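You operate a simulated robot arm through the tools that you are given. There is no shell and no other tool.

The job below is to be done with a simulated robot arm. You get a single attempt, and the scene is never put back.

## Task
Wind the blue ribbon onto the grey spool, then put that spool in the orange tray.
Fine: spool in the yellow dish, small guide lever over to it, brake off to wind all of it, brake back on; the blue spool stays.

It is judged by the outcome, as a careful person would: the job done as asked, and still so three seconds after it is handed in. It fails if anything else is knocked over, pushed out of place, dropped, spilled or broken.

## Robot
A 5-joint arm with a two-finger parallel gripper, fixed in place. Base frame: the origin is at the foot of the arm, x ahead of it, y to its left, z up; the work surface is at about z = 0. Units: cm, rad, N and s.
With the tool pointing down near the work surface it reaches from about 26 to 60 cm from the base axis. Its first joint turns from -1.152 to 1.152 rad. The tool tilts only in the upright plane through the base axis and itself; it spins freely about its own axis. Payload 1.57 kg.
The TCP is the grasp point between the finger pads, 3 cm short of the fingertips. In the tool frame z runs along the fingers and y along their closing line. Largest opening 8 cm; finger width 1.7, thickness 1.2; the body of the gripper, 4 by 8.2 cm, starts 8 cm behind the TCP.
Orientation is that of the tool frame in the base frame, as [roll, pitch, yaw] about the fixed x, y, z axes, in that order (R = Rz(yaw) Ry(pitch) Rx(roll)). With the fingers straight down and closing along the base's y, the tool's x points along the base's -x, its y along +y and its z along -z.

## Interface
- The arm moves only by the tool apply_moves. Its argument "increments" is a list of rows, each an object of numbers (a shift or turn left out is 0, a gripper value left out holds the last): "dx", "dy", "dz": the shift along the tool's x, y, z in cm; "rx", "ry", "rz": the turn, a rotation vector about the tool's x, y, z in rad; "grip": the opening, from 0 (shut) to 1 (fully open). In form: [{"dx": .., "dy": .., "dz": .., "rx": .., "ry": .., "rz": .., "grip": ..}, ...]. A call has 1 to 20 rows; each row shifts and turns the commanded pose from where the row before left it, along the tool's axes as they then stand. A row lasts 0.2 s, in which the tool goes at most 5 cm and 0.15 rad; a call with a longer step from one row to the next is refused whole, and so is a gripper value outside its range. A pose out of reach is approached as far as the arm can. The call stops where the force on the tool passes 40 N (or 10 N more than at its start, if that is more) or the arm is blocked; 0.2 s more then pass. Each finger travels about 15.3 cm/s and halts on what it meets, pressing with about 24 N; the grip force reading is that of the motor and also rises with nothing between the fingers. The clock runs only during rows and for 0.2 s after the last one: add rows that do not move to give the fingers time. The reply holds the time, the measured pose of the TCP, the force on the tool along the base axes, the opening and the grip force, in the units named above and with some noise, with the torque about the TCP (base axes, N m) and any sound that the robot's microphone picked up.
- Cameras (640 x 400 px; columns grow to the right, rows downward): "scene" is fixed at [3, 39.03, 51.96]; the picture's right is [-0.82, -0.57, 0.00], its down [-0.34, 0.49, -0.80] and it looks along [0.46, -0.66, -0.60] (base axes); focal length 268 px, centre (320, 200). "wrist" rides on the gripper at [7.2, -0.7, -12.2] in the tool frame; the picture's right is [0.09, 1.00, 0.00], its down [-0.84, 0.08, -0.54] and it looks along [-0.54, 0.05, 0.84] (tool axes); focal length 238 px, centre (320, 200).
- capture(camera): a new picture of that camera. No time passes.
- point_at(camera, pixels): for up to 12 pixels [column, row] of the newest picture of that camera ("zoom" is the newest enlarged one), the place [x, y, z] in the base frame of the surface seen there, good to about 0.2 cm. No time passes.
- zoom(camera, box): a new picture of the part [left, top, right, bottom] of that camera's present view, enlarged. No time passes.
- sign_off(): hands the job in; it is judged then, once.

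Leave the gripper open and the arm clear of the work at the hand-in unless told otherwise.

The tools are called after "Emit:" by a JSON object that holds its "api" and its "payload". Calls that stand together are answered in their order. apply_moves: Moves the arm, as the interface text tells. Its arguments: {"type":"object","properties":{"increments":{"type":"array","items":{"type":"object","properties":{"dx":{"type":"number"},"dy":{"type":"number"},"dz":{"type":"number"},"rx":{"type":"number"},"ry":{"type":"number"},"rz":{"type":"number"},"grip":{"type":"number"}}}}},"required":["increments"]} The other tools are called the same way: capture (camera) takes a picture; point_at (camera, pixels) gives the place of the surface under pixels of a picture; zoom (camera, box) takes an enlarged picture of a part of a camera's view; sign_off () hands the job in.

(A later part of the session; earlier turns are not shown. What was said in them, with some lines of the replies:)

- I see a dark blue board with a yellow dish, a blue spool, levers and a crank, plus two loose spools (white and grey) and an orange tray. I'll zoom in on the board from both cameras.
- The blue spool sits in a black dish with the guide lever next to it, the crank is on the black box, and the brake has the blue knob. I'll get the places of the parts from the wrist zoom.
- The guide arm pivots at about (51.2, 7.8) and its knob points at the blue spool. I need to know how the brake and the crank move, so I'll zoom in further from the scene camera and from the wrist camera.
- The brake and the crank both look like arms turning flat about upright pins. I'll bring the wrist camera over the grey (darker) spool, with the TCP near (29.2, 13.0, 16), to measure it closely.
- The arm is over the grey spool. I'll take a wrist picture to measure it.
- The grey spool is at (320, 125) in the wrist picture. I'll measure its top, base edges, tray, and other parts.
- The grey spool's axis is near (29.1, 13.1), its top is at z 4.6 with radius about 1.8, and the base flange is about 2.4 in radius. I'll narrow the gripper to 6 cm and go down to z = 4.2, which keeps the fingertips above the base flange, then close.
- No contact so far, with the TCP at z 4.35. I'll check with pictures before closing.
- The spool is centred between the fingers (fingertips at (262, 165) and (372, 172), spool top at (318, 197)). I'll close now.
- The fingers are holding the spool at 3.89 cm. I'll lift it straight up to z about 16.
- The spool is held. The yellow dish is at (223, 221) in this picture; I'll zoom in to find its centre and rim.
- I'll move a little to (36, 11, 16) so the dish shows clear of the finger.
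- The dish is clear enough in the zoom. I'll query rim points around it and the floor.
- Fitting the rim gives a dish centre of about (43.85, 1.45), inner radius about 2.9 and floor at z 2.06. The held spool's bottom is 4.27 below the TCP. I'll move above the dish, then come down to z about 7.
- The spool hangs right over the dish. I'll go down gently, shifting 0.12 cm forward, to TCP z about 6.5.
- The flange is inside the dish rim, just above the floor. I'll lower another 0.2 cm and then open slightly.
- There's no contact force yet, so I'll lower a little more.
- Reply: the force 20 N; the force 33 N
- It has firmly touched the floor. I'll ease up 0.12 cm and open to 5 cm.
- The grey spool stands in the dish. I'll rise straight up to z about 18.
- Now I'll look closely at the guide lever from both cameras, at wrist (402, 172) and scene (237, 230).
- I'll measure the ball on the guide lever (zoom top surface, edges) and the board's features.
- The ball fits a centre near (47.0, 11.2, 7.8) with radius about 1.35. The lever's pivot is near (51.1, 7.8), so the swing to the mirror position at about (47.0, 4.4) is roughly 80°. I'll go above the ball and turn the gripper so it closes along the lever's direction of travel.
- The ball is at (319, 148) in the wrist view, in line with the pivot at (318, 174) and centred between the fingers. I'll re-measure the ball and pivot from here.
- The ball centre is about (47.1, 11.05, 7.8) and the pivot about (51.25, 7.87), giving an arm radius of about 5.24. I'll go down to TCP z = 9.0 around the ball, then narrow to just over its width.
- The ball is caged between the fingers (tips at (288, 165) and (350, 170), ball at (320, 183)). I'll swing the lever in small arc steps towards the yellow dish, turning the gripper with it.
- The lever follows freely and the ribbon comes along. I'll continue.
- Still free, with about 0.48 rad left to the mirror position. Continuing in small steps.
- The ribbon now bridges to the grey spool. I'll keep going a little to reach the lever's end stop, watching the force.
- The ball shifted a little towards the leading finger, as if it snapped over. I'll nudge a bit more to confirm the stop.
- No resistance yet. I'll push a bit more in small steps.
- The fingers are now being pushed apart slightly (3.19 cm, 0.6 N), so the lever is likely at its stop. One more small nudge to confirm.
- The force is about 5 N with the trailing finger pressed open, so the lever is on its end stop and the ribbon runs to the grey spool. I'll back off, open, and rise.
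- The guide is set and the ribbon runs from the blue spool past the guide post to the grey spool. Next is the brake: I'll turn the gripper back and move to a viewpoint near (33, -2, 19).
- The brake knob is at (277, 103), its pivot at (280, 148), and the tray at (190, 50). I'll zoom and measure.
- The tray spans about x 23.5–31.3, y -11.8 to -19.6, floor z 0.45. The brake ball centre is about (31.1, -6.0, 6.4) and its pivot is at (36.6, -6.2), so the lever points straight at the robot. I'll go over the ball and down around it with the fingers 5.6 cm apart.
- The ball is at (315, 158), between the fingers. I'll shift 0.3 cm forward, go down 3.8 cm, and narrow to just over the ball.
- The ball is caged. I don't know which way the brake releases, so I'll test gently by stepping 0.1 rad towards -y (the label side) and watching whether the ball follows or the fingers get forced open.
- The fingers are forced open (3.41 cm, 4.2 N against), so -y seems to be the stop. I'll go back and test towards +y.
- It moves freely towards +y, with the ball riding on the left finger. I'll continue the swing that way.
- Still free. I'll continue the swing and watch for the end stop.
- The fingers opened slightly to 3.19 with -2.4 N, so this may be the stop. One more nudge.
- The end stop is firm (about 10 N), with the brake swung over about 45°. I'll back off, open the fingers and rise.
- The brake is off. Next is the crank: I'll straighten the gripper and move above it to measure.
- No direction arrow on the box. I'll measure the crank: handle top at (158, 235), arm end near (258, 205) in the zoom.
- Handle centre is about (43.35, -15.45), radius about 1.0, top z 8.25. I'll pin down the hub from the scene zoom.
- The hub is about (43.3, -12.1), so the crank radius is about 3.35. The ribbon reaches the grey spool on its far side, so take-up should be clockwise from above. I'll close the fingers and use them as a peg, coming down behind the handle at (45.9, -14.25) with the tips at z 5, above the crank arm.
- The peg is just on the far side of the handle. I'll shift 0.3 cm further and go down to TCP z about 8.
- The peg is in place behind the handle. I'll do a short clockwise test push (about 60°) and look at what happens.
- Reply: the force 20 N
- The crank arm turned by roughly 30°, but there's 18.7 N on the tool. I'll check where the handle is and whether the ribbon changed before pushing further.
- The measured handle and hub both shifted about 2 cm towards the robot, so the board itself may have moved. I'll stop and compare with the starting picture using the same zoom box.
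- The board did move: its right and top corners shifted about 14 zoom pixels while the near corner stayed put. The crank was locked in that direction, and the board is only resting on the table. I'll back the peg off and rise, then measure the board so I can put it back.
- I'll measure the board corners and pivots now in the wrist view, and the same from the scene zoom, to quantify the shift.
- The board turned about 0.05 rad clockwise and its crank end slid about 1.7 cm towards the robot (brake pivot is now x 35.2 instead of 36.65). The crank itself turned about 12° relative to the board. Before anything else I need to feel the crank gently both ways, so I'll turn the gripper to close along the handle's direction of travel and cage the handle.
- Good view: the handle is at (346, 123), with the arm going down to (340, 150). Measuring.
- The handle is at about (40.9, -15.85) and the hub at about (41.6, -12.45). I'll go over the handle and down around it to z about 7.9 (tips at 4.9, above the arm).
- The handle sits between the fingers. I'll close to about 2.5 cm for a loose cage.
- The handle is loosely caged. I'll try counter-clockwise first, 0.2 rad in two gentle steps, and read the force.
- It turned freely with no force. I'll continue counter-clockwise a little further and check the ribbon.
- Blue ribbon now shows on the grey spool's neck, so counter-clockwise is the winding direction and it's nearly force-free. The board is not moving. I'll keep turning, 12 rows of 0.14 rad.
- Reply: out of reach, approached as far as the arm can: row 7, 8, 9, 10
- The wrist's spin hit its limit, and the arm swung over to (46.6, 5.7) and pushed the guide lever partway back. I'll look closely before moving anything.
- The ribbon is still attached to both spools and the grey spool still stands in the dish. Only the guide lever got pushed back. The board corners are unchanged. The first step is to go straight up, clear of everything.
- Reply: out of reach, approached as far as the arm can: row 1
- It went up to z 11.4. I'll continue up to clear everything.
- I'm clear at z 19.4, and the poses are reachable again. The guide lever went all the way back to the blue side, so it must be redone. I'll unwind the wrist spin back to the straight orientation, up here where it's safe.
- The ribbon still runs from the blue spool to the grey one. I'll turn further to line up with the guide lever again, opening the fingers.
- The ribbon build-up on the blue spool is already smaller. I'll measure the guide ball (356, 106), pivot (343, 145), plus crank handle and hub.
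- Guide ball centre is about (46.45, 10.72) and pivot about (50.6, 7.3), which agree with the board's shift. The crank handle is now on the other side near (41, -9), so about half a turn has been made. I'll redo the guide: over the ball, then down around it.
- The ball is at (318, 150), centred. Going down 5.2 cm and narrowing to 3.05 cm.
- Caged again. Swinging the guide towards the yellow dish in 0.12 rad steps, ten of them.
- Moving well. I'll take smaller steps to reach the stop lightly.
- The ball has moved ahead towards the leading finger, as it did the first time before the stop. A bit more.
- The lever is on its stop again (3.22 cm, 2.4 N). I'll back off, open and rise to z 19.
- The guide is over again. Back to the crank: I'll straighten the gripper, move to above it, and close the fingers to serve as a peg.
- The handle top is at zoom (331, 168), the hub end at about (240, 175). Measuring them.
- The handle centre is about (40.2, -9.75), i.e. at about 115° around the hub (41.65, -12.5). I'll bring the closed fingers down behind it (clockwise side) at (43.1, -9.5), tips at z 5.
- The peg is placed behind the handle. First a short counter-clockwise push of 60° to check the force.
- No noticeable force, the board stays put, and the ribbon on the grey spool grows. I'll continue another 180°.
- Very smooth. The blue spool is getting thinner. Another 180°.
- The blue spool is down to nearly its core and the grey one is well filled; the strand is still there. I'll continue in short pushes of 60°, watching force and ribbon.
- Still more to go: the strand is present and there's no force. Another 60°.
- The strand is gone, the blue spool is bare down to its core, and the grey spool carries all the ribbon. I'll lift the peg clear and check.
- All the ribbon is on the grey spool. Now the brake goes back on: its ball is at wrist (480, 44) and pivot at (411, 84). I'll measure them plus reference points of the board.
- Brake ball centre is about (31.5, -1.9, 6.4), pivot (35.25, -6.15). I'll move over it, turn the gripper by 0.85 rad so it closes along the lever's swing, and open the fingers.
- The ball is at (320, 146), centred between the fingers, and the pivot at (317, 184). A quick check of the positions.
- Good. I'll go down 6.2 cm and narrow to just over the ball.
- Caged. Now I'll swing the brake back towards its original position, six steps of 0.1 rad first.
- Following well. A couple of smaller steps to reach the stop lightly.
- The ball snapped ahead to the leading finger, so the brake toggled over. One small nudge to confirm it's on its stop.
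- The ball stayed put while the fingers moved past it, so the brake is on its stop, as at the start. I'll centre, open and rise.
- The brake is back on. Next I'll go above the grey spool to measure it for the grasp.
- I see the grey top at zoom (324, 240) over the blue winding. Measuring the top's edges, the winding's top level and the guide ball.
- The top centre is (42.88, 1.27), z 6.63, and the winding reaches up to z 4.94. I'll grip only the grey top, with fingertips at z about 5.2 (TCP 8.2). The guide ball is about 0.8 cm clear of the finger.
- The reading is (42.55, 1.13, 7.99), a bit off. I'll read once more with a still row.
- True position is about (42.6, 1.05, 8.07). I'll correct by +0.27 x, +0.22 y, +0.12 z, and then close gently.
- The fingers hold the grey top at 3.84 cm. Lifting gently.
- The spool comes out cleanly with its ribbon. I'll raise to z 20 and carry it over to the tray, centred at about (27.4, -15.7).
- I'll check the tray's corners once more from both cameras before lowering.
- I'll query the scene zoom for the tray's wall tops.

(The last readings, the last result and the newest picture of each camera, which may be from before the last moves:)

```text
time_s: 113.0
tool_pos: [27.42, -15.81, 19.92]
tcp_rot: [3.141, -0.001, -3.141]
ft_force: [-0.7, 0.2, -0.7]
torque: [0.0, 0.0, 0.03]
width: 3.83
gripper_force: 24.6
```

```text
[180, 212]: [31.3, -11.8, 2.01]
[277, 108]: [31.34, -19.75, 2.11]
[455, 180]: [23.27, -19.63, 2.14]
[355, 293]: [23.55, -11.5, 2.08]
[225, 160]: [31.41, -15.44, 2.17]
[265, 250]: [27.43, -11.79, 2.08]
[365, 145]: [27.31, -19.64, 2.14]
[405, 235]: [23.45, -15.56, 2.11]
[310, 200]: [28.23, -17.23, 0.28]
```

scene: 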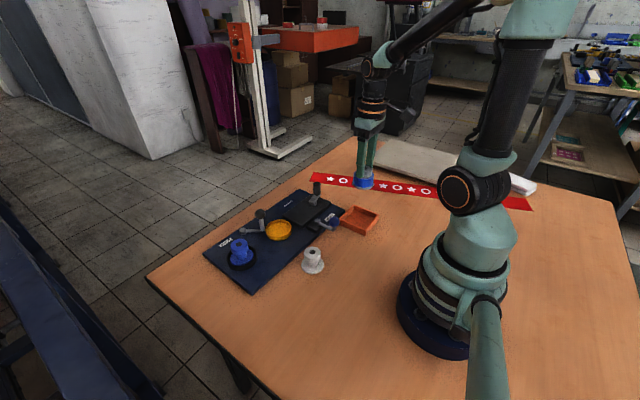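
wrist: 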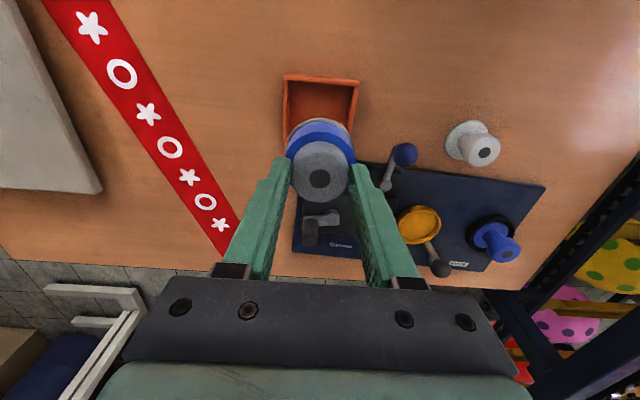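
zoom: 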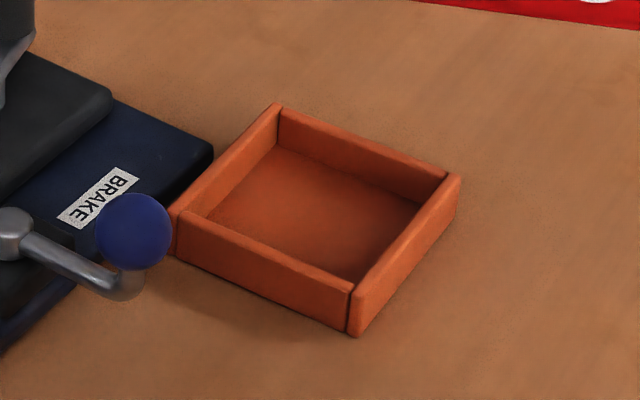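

The tray centre is (27.35, -15.75) and the spool hangs at (27.4, -15.85). Lowering to just above the floor (TCP about 7.2).

Emit:
{"api": "apply_moves", "payload": {"increments": [{"dx": 0.05, "dy": 0.08, "dz": 2.5}, {"dz": 2.5}, {"dz": 2.5}, {"dz": 2.0}, {"dz": 1.6}, {"dz": 1.0}, {"dz": 0.6}, {}, {}]}}

Emit:
{"api": "zoom", "payload": {"camera": "scene", "box": [320, 170, 400, 245]}}

Emit:
{"api": "capture", "payload": {"camera": "wrist"}}

```text
time_s: 115.0
tool_pos: [27.3, -15.95, 7.05]
tcp_rot: [3.141, -0.001, -3.141]
ft_force: [0.0, 1.2, -0.6]
torque: [-0.01, 0.03, 0.0]
width: 3.89
gripper_force: 23.9
```

```text
5.33 times, centred on (360, 208) of scene
```

zoom: 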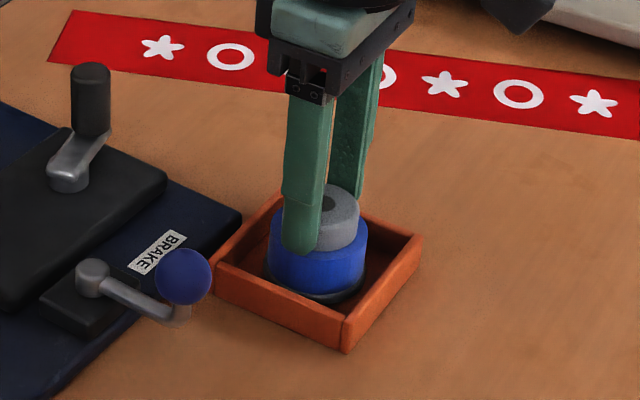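

```text
taken
```

wrist: 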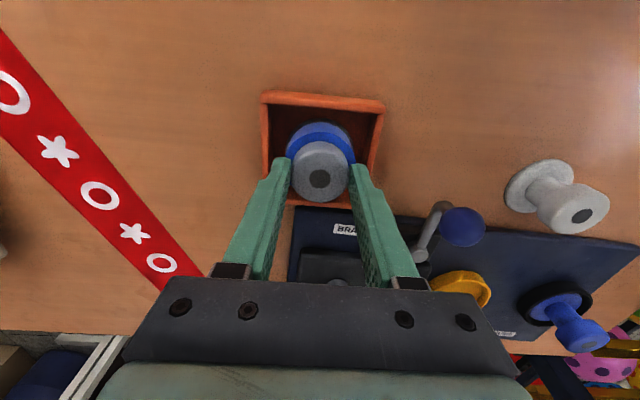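

The spool is inside the tray walls. I'll lower the last bit slowly until I feel contact.

Emit:
{"api": "apply_moves", "payload": {"increments": [{"dy": 0.15, "dz": 0.2}, {"dz": 0.1}, {}]}}

Emit:
{"api": "apply_moves", "payload": {"increments": [{"dz": 0.1}, {}]}}

```text
time_s: 115.8
tool_pos: [27.3, -15.78, 6.79]
tcp_rot: [-3.141, 0.0, -3.14]
ft_force: [-0.9, 0.1, 0.8]
torque: [-0.02, -0.02, -0.01]
width: 3.86
gripper_force: 23.8
```

```text
time_s: 116.4
tool_pos: [27.3, -15.75, 6.76]
tcp_rot: [3.141, 0.002, -3.141]
ft_force: [-1.5, 0.2, 11.9]
torque: [0.05, 0.05, -0.01]
width: 3.87
gripper_force: 23.5
```

It's touched the tray floor (about 12 N up). I'll ease off 0.1 cm and open the fingers to 5 cm, then rise.

Emit:
{"api": "apply_moves", "payload": {"increments": [{"dz": -0.1}, {"grip": 0.52}, {"grip": 0.58}, {"grip": 0.64}, {}]}}

Emit:
{"api": "zoom", "payload": {"camera": "scene", "box": [320, 170, 400, 245]}}

```text
time_s: 117.6
tool_pos: [27.24, -15.66, 6.8]
tcp_rot: [-3.141, -0.001, -3.141]
ft_force: [0.0, 0.6, 0.1]
torque: [-0.02, 0.0, 0.01]
width: 5.13
gripper_force: 0.1
```

```text
5.33 times, centred on (360, 208) of scene
```

zoom: 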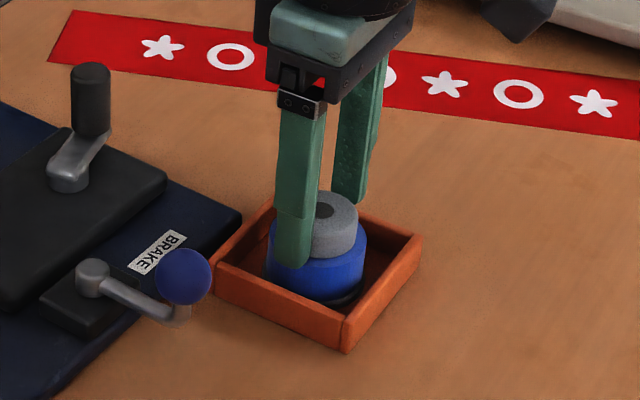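

The spool stands free in the tray. Rising straight up.

Emit:
{"api": "apply_moves", "payload": {"increments": [{"dz": -1}, {"dz": -2}, {"dz": -3}, {"dz": -3}, {"dz": -3}, {}]}}

Emit:
{"api": "capture", "payload": {"camera": "wrist"}}

Emit:
{"api": "zoom", "payload": {"camera": "scene", "box": [190, 160, 390, 310]}}

```text
time_s: 119.0
tool_pos: [27.33, -15.71, 19.04]
tcp_rot: [-3.141, 0.001, 3.141]
ft_force: [-0.5, -0.2, -0.5]
torque: [0.01, -0.03, -0.01]
width: 5.14
gripper_force: 0.1
```

```text
taken
```

wrist: 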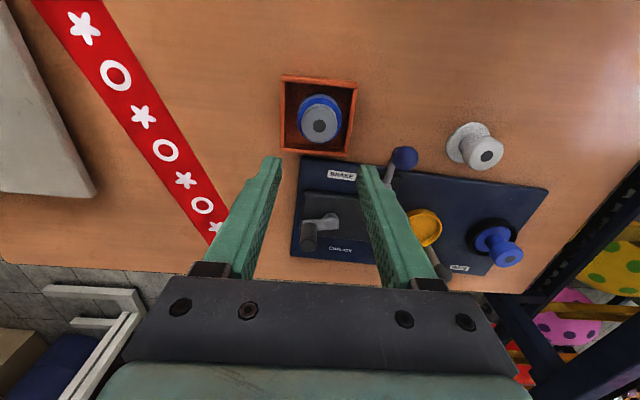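

```text
2.67 times, centred on (290, 235) of scene
```

zoom: 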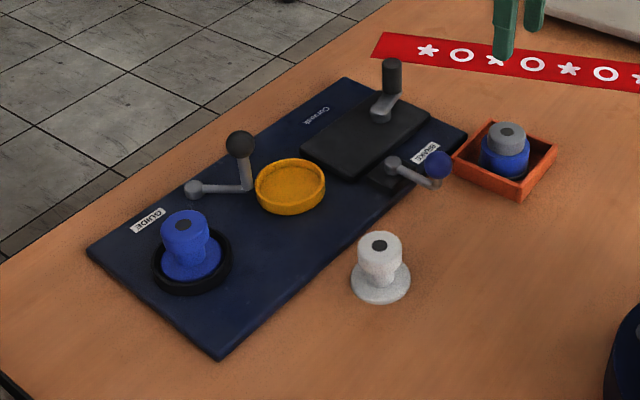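

The spool with all its ribbon sits in the tray. What remains is the board I shifted earlier. I'll push it back the way it came: closed fingers against the near face of the black crank box at y about -15.5, pushing in +x by about 1.85 cm. First I'll move over that spot and measure the face.

Emit:
{"api": "apply_moves", "payload": {"increments": [{"dx": -2.2, "dy": 0.05, "grip": 0.3}, {"dx": -2.2, "dy": 0.05, "grip": 0}, {"dx": -2.2, "dy": 0.05}, {"dx": -2.1, "dy": 0.05}, {}, {}]}}

Emit:
{"api": "capture", "payload": {"camera": "wrist"}}

Emit:
{"api": "zoom", "payload": {"camera": "wrist", "box": [240, 60, 420, 200]}}

```text
time_s: 120.4
tool_pos: [36.06, -15.32, 18.82]
tcp_rot: [3.14, 0.0, -3.141]
ft_force: [0.3, 0.8, -0.4]
torque: [0.01, -0.04, 0.0]
width: 0.01
gripper_force: 21.4
```

```text
taken
```

wrist: 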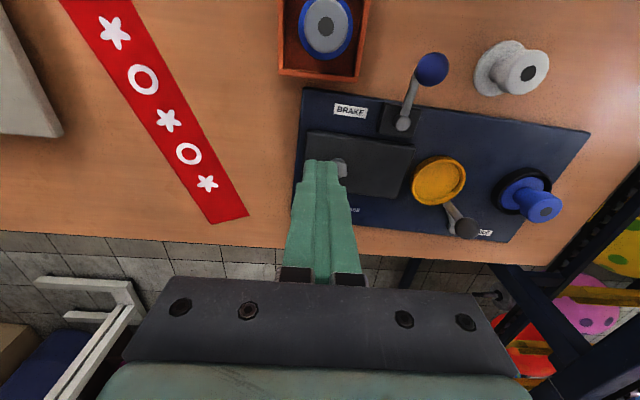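

```text
2.86 times, centred on (330, 130) of wrist
```

zoom: 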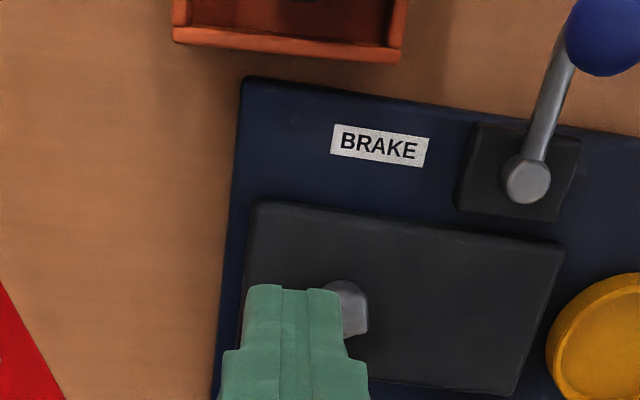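

Measuring the board's near edge and corner, the box's near edge, and brake pivot.

Emit:
{"api": "point_at", "payload": {"camera": "zoom", "pixels": [[250, 88], [262, 206], [300, 210], [400, 224], [555, 245], [527, 180], [300, 198], [350, 95], [440, 108], [228, 300], [380, 55], [190, 40]]}}

Emit:
{"api": "point_at", "payload": {"camera": "wrist", "pixels": [[587, 133], [510, 240], [526, 198], [438, 184], [450, 205], [403, 124], [344, 92], [500, 118], [326, 27], [345, 165]]}}

```text
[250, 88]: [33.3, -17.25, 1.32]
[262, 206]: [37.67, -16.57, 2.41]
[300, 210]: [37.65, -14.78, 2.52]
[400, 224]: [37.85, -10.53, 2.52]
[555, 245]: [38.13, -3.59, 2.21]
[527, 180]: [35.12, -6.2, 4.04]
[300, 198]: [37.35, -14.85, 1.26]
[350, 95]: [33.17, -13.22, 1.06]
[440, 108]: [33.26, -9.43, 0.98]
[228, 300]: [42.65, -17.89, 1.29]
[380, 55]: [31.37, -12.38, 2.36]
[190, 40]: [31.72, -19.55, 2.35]
```

```text
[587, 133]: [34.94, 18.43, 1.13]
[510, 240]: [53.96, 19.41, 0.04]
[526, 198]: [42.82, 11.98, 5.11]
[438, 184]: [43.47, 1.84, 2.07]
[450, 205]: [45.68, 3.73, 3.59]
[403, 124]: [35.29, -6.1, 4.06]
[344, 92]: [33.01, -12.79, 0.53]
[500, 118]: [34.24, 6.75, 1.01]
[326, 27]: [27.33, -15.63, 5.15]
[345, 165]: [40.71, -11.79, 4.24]
```

The board's near edge now runs from (33.2, -17.3) to (34.9, 18.4); originally it was straight at x about 35.15, so it must turn back 0.05 rad. The box face at x 37.65 should end at about 39.5. Going down in front of the face with tips about 0.35 above the board.

Emit:
{"api": "apply_moves", "payload": {"increments": [{"dz": 2.5}, {"dz": 2.5}, {"dz": 2.5}, {"dz": 2.5}, {"dz": 2}, {"dz": 1.2}, {"dz": 0.6}, {}, {}]}}

Emit:
{"api": "zoom", "payload": {"camera": "scene", "box": [280, 150, 380, 225]}}

```text
time_s: 122.4
tool_pos: [36.09, -15.47, 4.99]
tcp_rot: [3.14, -0.001, -3.141]
ft_force: [-0.6, 0.8, 0.7]
torque: [0.02, 0.03, 0.01]
width: 0.0
gripper_force: 21.2
```

```text
5.33 times, centred on (330, 188) of scene
```

zoom: 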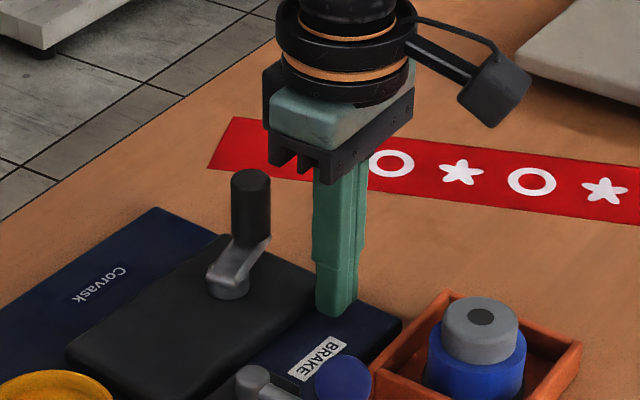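

The peg stands in front of the box face. I'll lower 0.4 cm and start pushing slowly in +x.

Emit:
{"api": "apply_moves", "payload": {"increments": [{"dz": 0.4}, {}, {"dx": -0.3}, {"dx": -0.3}, {"dx": -0.2}, {}]}}

```text
time_s: 123.8
tool_pos: [36.7, -15.44, 4.55]
tcp_rot: [3.141, -0.006, 3.141]
ft_force: [-17.0, -3.4, 5.2]
torque: [-0.05, 0.33, -0.13]
width: 0.0
gripper_force: 21.2
```

Contact, with 17 N. I'll push on by 0.6 cm in small steps.

Emit:
{"api": "apply_moves", "payload": {"increments": [{"dx": -0.2}, {"dx": -0.2}, {"dx": -0.2}, {}]}}

Emit:
{"api": "zoom", "payload": {"camera": "scene", "box": [190, 160, 390, 310]}}

```text
time_s: 124.8
tool_pos: [37.25, -15.33, 4.6]
tcp_rot: [3.138, -0.006, 3.14]
ft_force: [-20.1, -5.9, 0.5]
torque: [0.01, 0.41, -0.11]
width: 0.01
gripper_force: 21.5
```

```text
2.67 times, centred on (290, 235) of scene
```

zoom: 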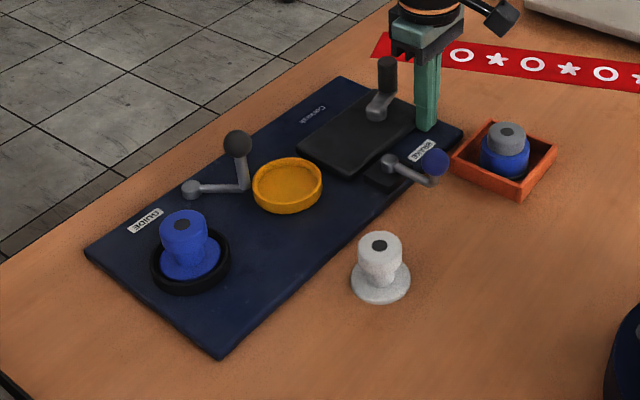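

The board is sliding back as intended and the things on it stand still. Continuing another 0.9 cm.

Emit:
{"api": "apply_moves", "payload": {"increments": [{"dx": -0.2}, {"dx": -0.2}, {"dx": -0.2}, {"dx": -0.2}, {"dx": -0.1}, {}]}}

Emit:
{"api": "zoom", "payload": {"camera": "scene", "box": [190, 160, 390, 310]}}

Emit:
{"api": "capture", "payload": {"camera": "wrist"}}

```text
time_s: 126.2
tool_pos: [38.18, -15.41, 4.42]
tcp_rot: [3.137, -0.006, 3.14]
ft_force: [-23.5, -4.8, 4.9]
torque: [-0.1, 0.39, -0.06]
width: 0.01
gripper_force: 20.8
```

```text
2.67 times, centred on (290, 235) of scene
```

zoom: 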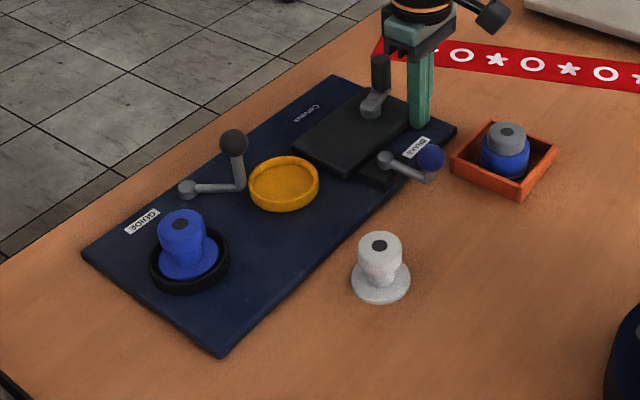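

```text
taken
```

wrist: 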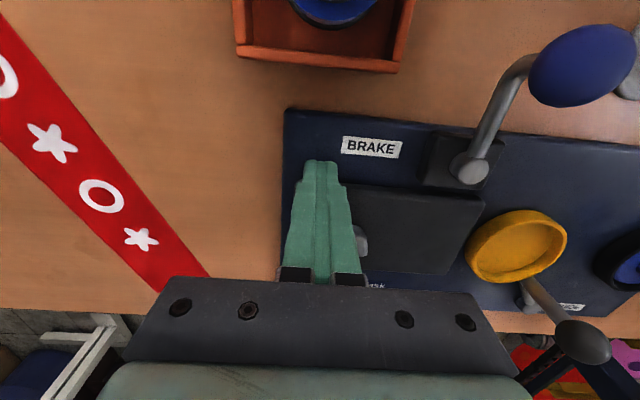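

Close now. I'll measure the brake pivot, near edge and other references.

Emit:
{"api": "point_at", "payload": {"camera": "zoom", "pixels": [[386, 159], [187, 190], [181, 224], [285, 188], [220, 350], [290, 295], [360, 228], [372, 116]]}}

Emit:
{"api": "point_at", "payload": {"camera": "wrist", "pixels": [[470, 167], [288, 112], [350, 117], [420, 125], [515, 245], [530, 297], [600, 148], [630, 265]]}}

```text
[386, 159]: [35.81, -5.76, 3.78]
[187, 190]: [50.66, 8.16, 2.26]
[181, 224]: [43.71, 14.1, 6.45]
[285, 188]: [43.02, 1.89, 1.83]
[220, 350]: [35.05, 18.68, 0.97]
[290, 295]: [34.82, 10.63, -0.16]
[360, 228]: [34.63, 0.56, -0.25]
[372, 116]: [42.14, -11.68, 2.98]
```

```text
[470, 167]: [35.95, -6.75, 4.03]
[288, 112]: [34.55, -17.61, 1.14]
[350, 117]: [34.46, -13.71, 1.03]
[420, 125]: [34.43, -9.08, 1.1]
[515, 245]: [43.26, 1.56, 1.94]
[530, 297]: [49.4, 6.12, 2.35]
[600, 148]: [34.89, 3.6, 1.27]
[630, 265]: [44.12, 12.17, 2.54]
```

The near edge is now from x 34.5 (at y -17) to 35.05 (at y 18.7), so about 0.6 cm is left at this end. Pushing 0.55 more.

Emit:
{"api": "apply_moves", "payload": {"increments": [{"dx": -0.2}, {"dx": -0.2}, {"dx": -0.15}, {}]}}

Emit:
{"api": "capture", "payload": {"camera": "wrist"}}

Emit:
{"api": "zoom", "payload": {"camera": "scene", "box": [190, 160, 390, 310]}}

```text
time_s: 127.2
tool_pos: [38.66, -15.29, 4.35]
tcp_rot: [3.137, -0.007, 3.141]
ft_force: [-21.3, -1.0, 3.3]
torque: [0.02, 0.41, 0.0]
width: 0.0
gripper_force: 21.1
```

```text
taken
```

wrist: 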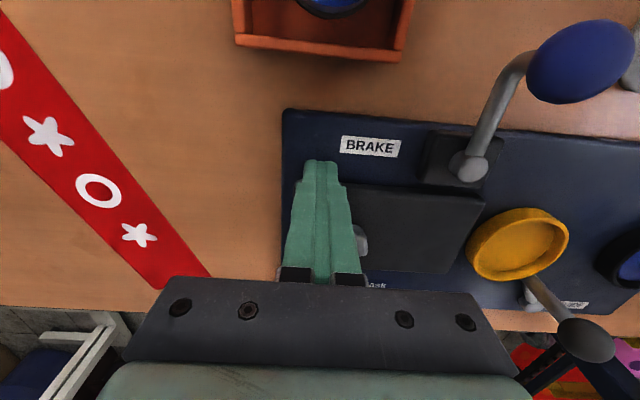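

```text
2.67 times, centred on (290, 235) of scene
```

zoom: 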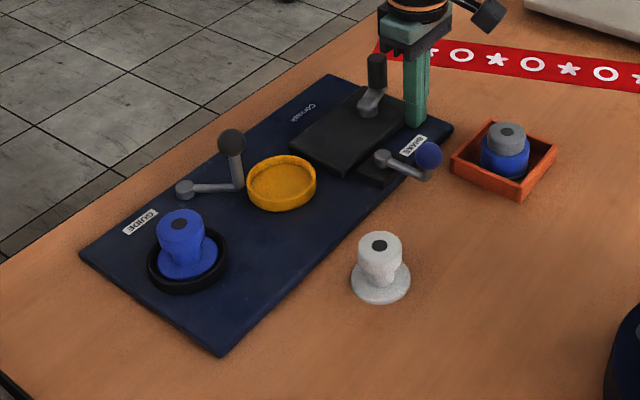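

The board's corners in the zoom now read about (453, 128), (330, 75), (79, 254), (221, 356), matching the starting picture. I'll back off and rise, then measure properly.

Emit:
{"api": "apply_moves", "payload": {"increments": [{"dx": 0.4}, {"dx": 0.3}, {"dz": -1.5}, {"dz": -3}, {"dz": -3}, {"dz": -3}, {"dz": -3}, {}]}}

Emit:
{"api": "capture", "payload": {"camera": "wrist"}}

Emit:
{"api": "zoom", "payload": {"camera": "scene", "box": [190, 160, 390, 310]}}

```text
time_s: 129.0
tool_pos: [38.17, -15.39, 17.97]
tcp_rot: [3.14, 0.0, 3.141]
ft_force: [1.1, -0.4, -0.2]
torque: [0.0, 0.02, 0.02]
width: 0.0
gripper_force: 20.7
```

```text
taken
```

wrist: 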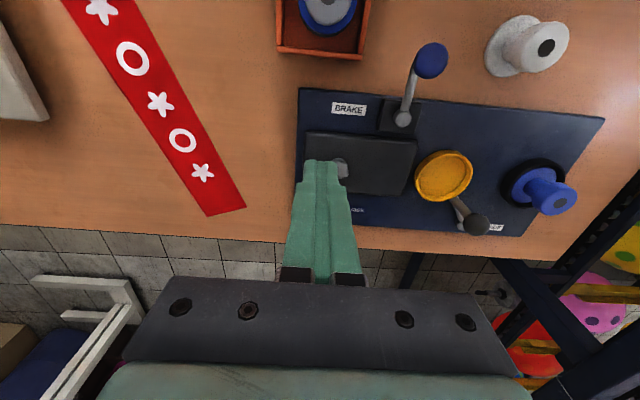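

```text
2.67 times, centred on (290, 235) of scene
```

zoom: 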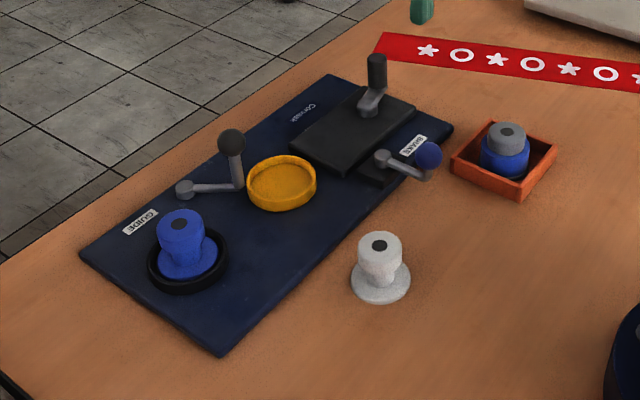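

Measuring references again with both cameras, to compare with the starting values (blue spool (43.9, 14.07), brake pivot (36.65, -6.2), guide pivot (51.2, 7.85), dish (43.85, 1.45)).

Emit:
{"api": "point_at", "payload": {"camera": "wrist", "pixels": [[403, 118], [561, 201], [463, 218], [302, 92], [603, 118], [298, 182], [450, 103], [535, 111], [350, 95], [420, 172], [472, 172], [445, 153]]}}

Emit:
{"api": "point_at", "payload": {"camera": "zoom", "pixels": [[382, 156], [184, 190], [179, 223], [281, 184], [330, 78], [220, 350], [84, 254], [450, 129], [376, 60], [143, 222], [305, 112], [412, 146]]}}

```text
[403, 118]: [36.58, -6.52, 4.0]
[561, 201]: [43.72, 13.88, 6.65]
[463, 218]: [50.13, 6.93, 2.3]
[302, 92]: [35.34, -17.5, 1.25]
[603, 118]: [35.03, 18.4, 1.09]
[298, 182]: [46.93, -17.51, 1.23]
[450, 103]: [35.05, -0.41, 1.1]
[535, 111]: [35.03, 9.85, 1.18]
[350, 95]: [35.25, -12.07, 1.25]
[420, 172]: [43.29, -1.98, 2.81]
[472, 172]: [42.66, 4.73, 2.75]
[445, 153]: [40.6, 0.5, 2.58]
```

```text
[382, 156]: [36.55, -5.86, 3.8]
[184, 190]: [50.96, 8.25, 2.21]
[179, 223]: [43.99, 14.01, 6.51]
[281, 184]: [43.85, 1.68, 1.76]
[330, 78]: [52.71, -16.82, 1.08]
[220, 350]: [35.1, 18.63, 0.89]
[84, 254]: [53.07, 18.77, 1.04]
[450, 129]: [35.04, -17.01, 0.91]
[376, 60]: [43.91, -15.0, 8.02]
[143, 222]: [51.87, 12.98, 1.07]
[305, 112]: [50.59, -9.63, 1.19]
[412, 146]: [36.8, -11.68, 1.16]
```

Everything matches the start to within about 0.2 cm: near edge straight at x about 35.1, BRAKE/GUIDE labels, dish and blue spool in their original places. White spool and tray haven't moved. I'll raise the arm clear and open the gripper.

Emit:
{"api": "apply_moves", "payload": {"increments": [{"dz": -2.5}, {"dz": -2.5}, {"dz": -2.5}, {"dz": -2.5}, {"dz": -2.5, "grip": 0.5}, {"dz": -2.5, "grip": 1.0}, {"dy": 2.5}, {"dy": 2.5}, {"dy": 2.5}, {"dy": 2.5}, {"dy": 2.5}, {"dy": 2.5}, {"dy": 2.5}, {}, {}, {}]}}

Emit:
{"api": "capture", "payload": {"camera": "scene"}}

Emit:
{"api": "zoom", "payload": {"camera": "scene", "box": [190, 160, 390, 310]}}

Emit:
{"api": "capture", "payload": {"camera": "wrist"}}

```text
time_s: 132.4
tool_pos: [38.19, 2.08, 33.0]
tcp_rot: [-3.14, 0.001, 3.14]
ft_force: [-0.6, -0.1, -0.1]
torque: [0.03, 0.01, 0.01]
width: 8.01
gripper_force: 0.1
```

```text
taken
```

scene: 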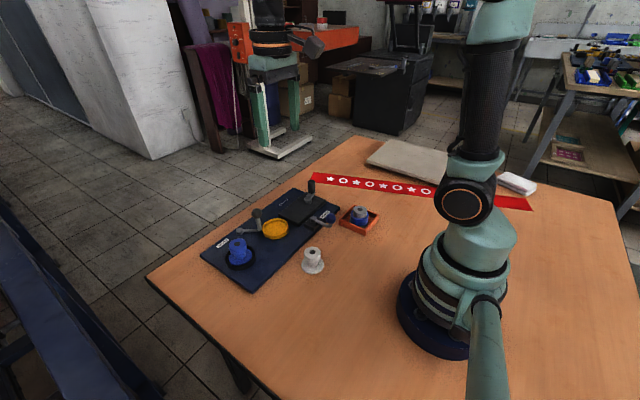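

```text
2.67 times, centred on (290, 235) of scene
```

zoom: 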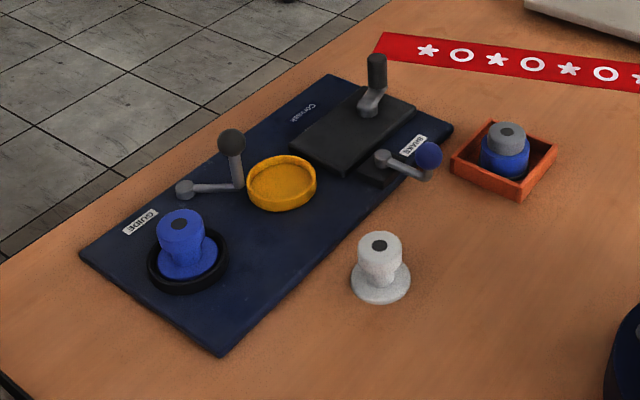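

```text
taken
```

wrist: 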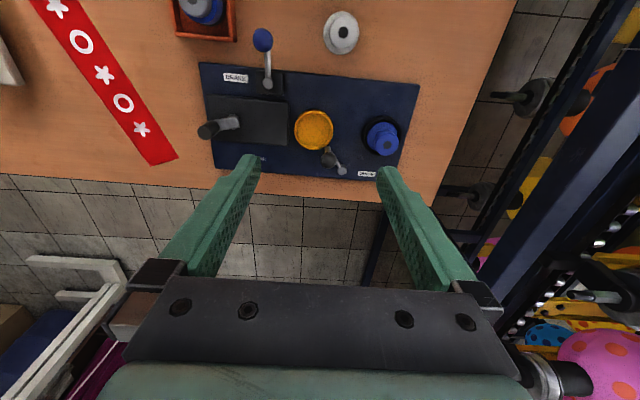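

One last close comparison of the brake with the starting picture, and a check of the spool in the tray.

Emit:
{"api": "zoom", "payload": {"camera": "scene", "box": [280, 170, 360, 235]}}

Emit:
{"api": "zoom", "payload": {"camera": "scene", "box": [200, 210, 300, 280]}}

Emit:
{"api": "zoom", "payload": {"camera": "scene", "box": [330, 190, 390, 240]}}

```text
6.15 times, centred on (320, 202) of scene
```

zoom: 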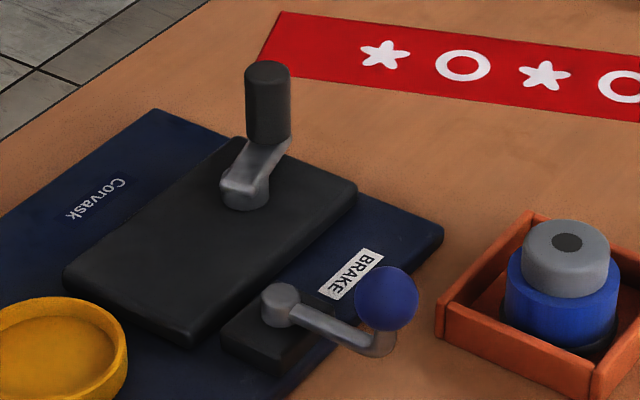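

```text
5.71 times, centred on (250, 245) of scene
```

zoom: 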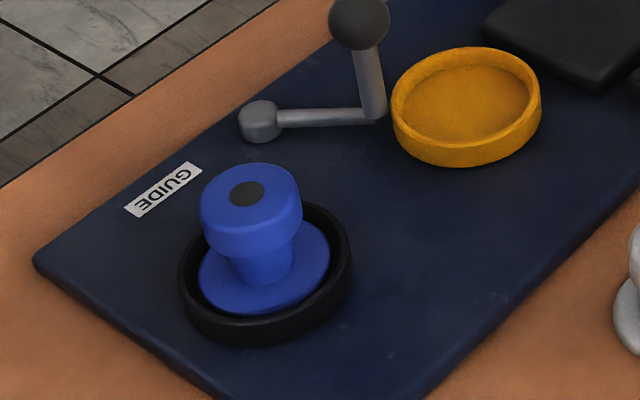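

```text
8.00 times, centred on (360, 215) of scene
```

zoom: 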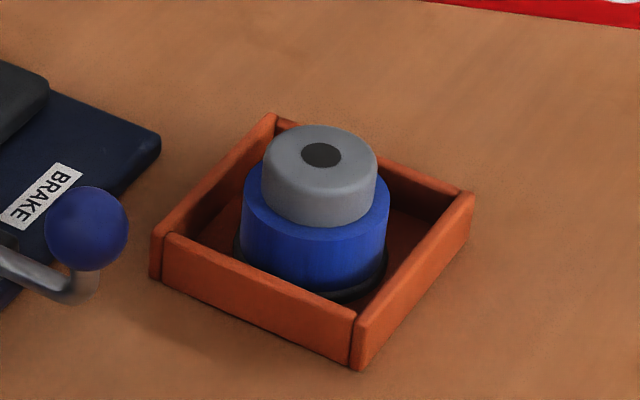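

The state matches what was asked:
- **Brake:** the lever lies where it did at the start (ball at (387, 299), was (385, 299)).
- **Blue spool:** bare and still in its own holder.
- **Guide:** over by the yellow dish.
- **Grey spool:** upright in the orange tray with all the ribbon.
- **Board:** back in its original place after I had shifted it.
- **Arm:** clear, with the gripper open.

Handing in.

Emit:
{"api": "sign_off", "payload": {}}

```text
The job is handed in.
```

The blue ribbon is all on the grey spool, and that spool is standing in the orange tray. The job is handed in. The brake is back on, the guide lever is over by the yellow dish, and the bare blue spool is still in its own holder.

Two things went wrong along the way, and I corrected both before handing in:

- **Board shifted:** I first pushed the crank the wrong way. It didn't turn freely, so the whole board slid, by about 1.7 cm at the crank end. I pushed it back afterwards, and it now measures within about 0.2 cm of where it started.
- **Guide lever knocked back:** while I was turning the crank, the wrist reached its spin limit and the arm swung across the board. That pushed the guide lever back to the blue side. Both spools and the ribbon stayed in place, so I moved the lever over again and finished winding.

The white spool and the tray did not move. The arm is clear of the work with the gripper open.
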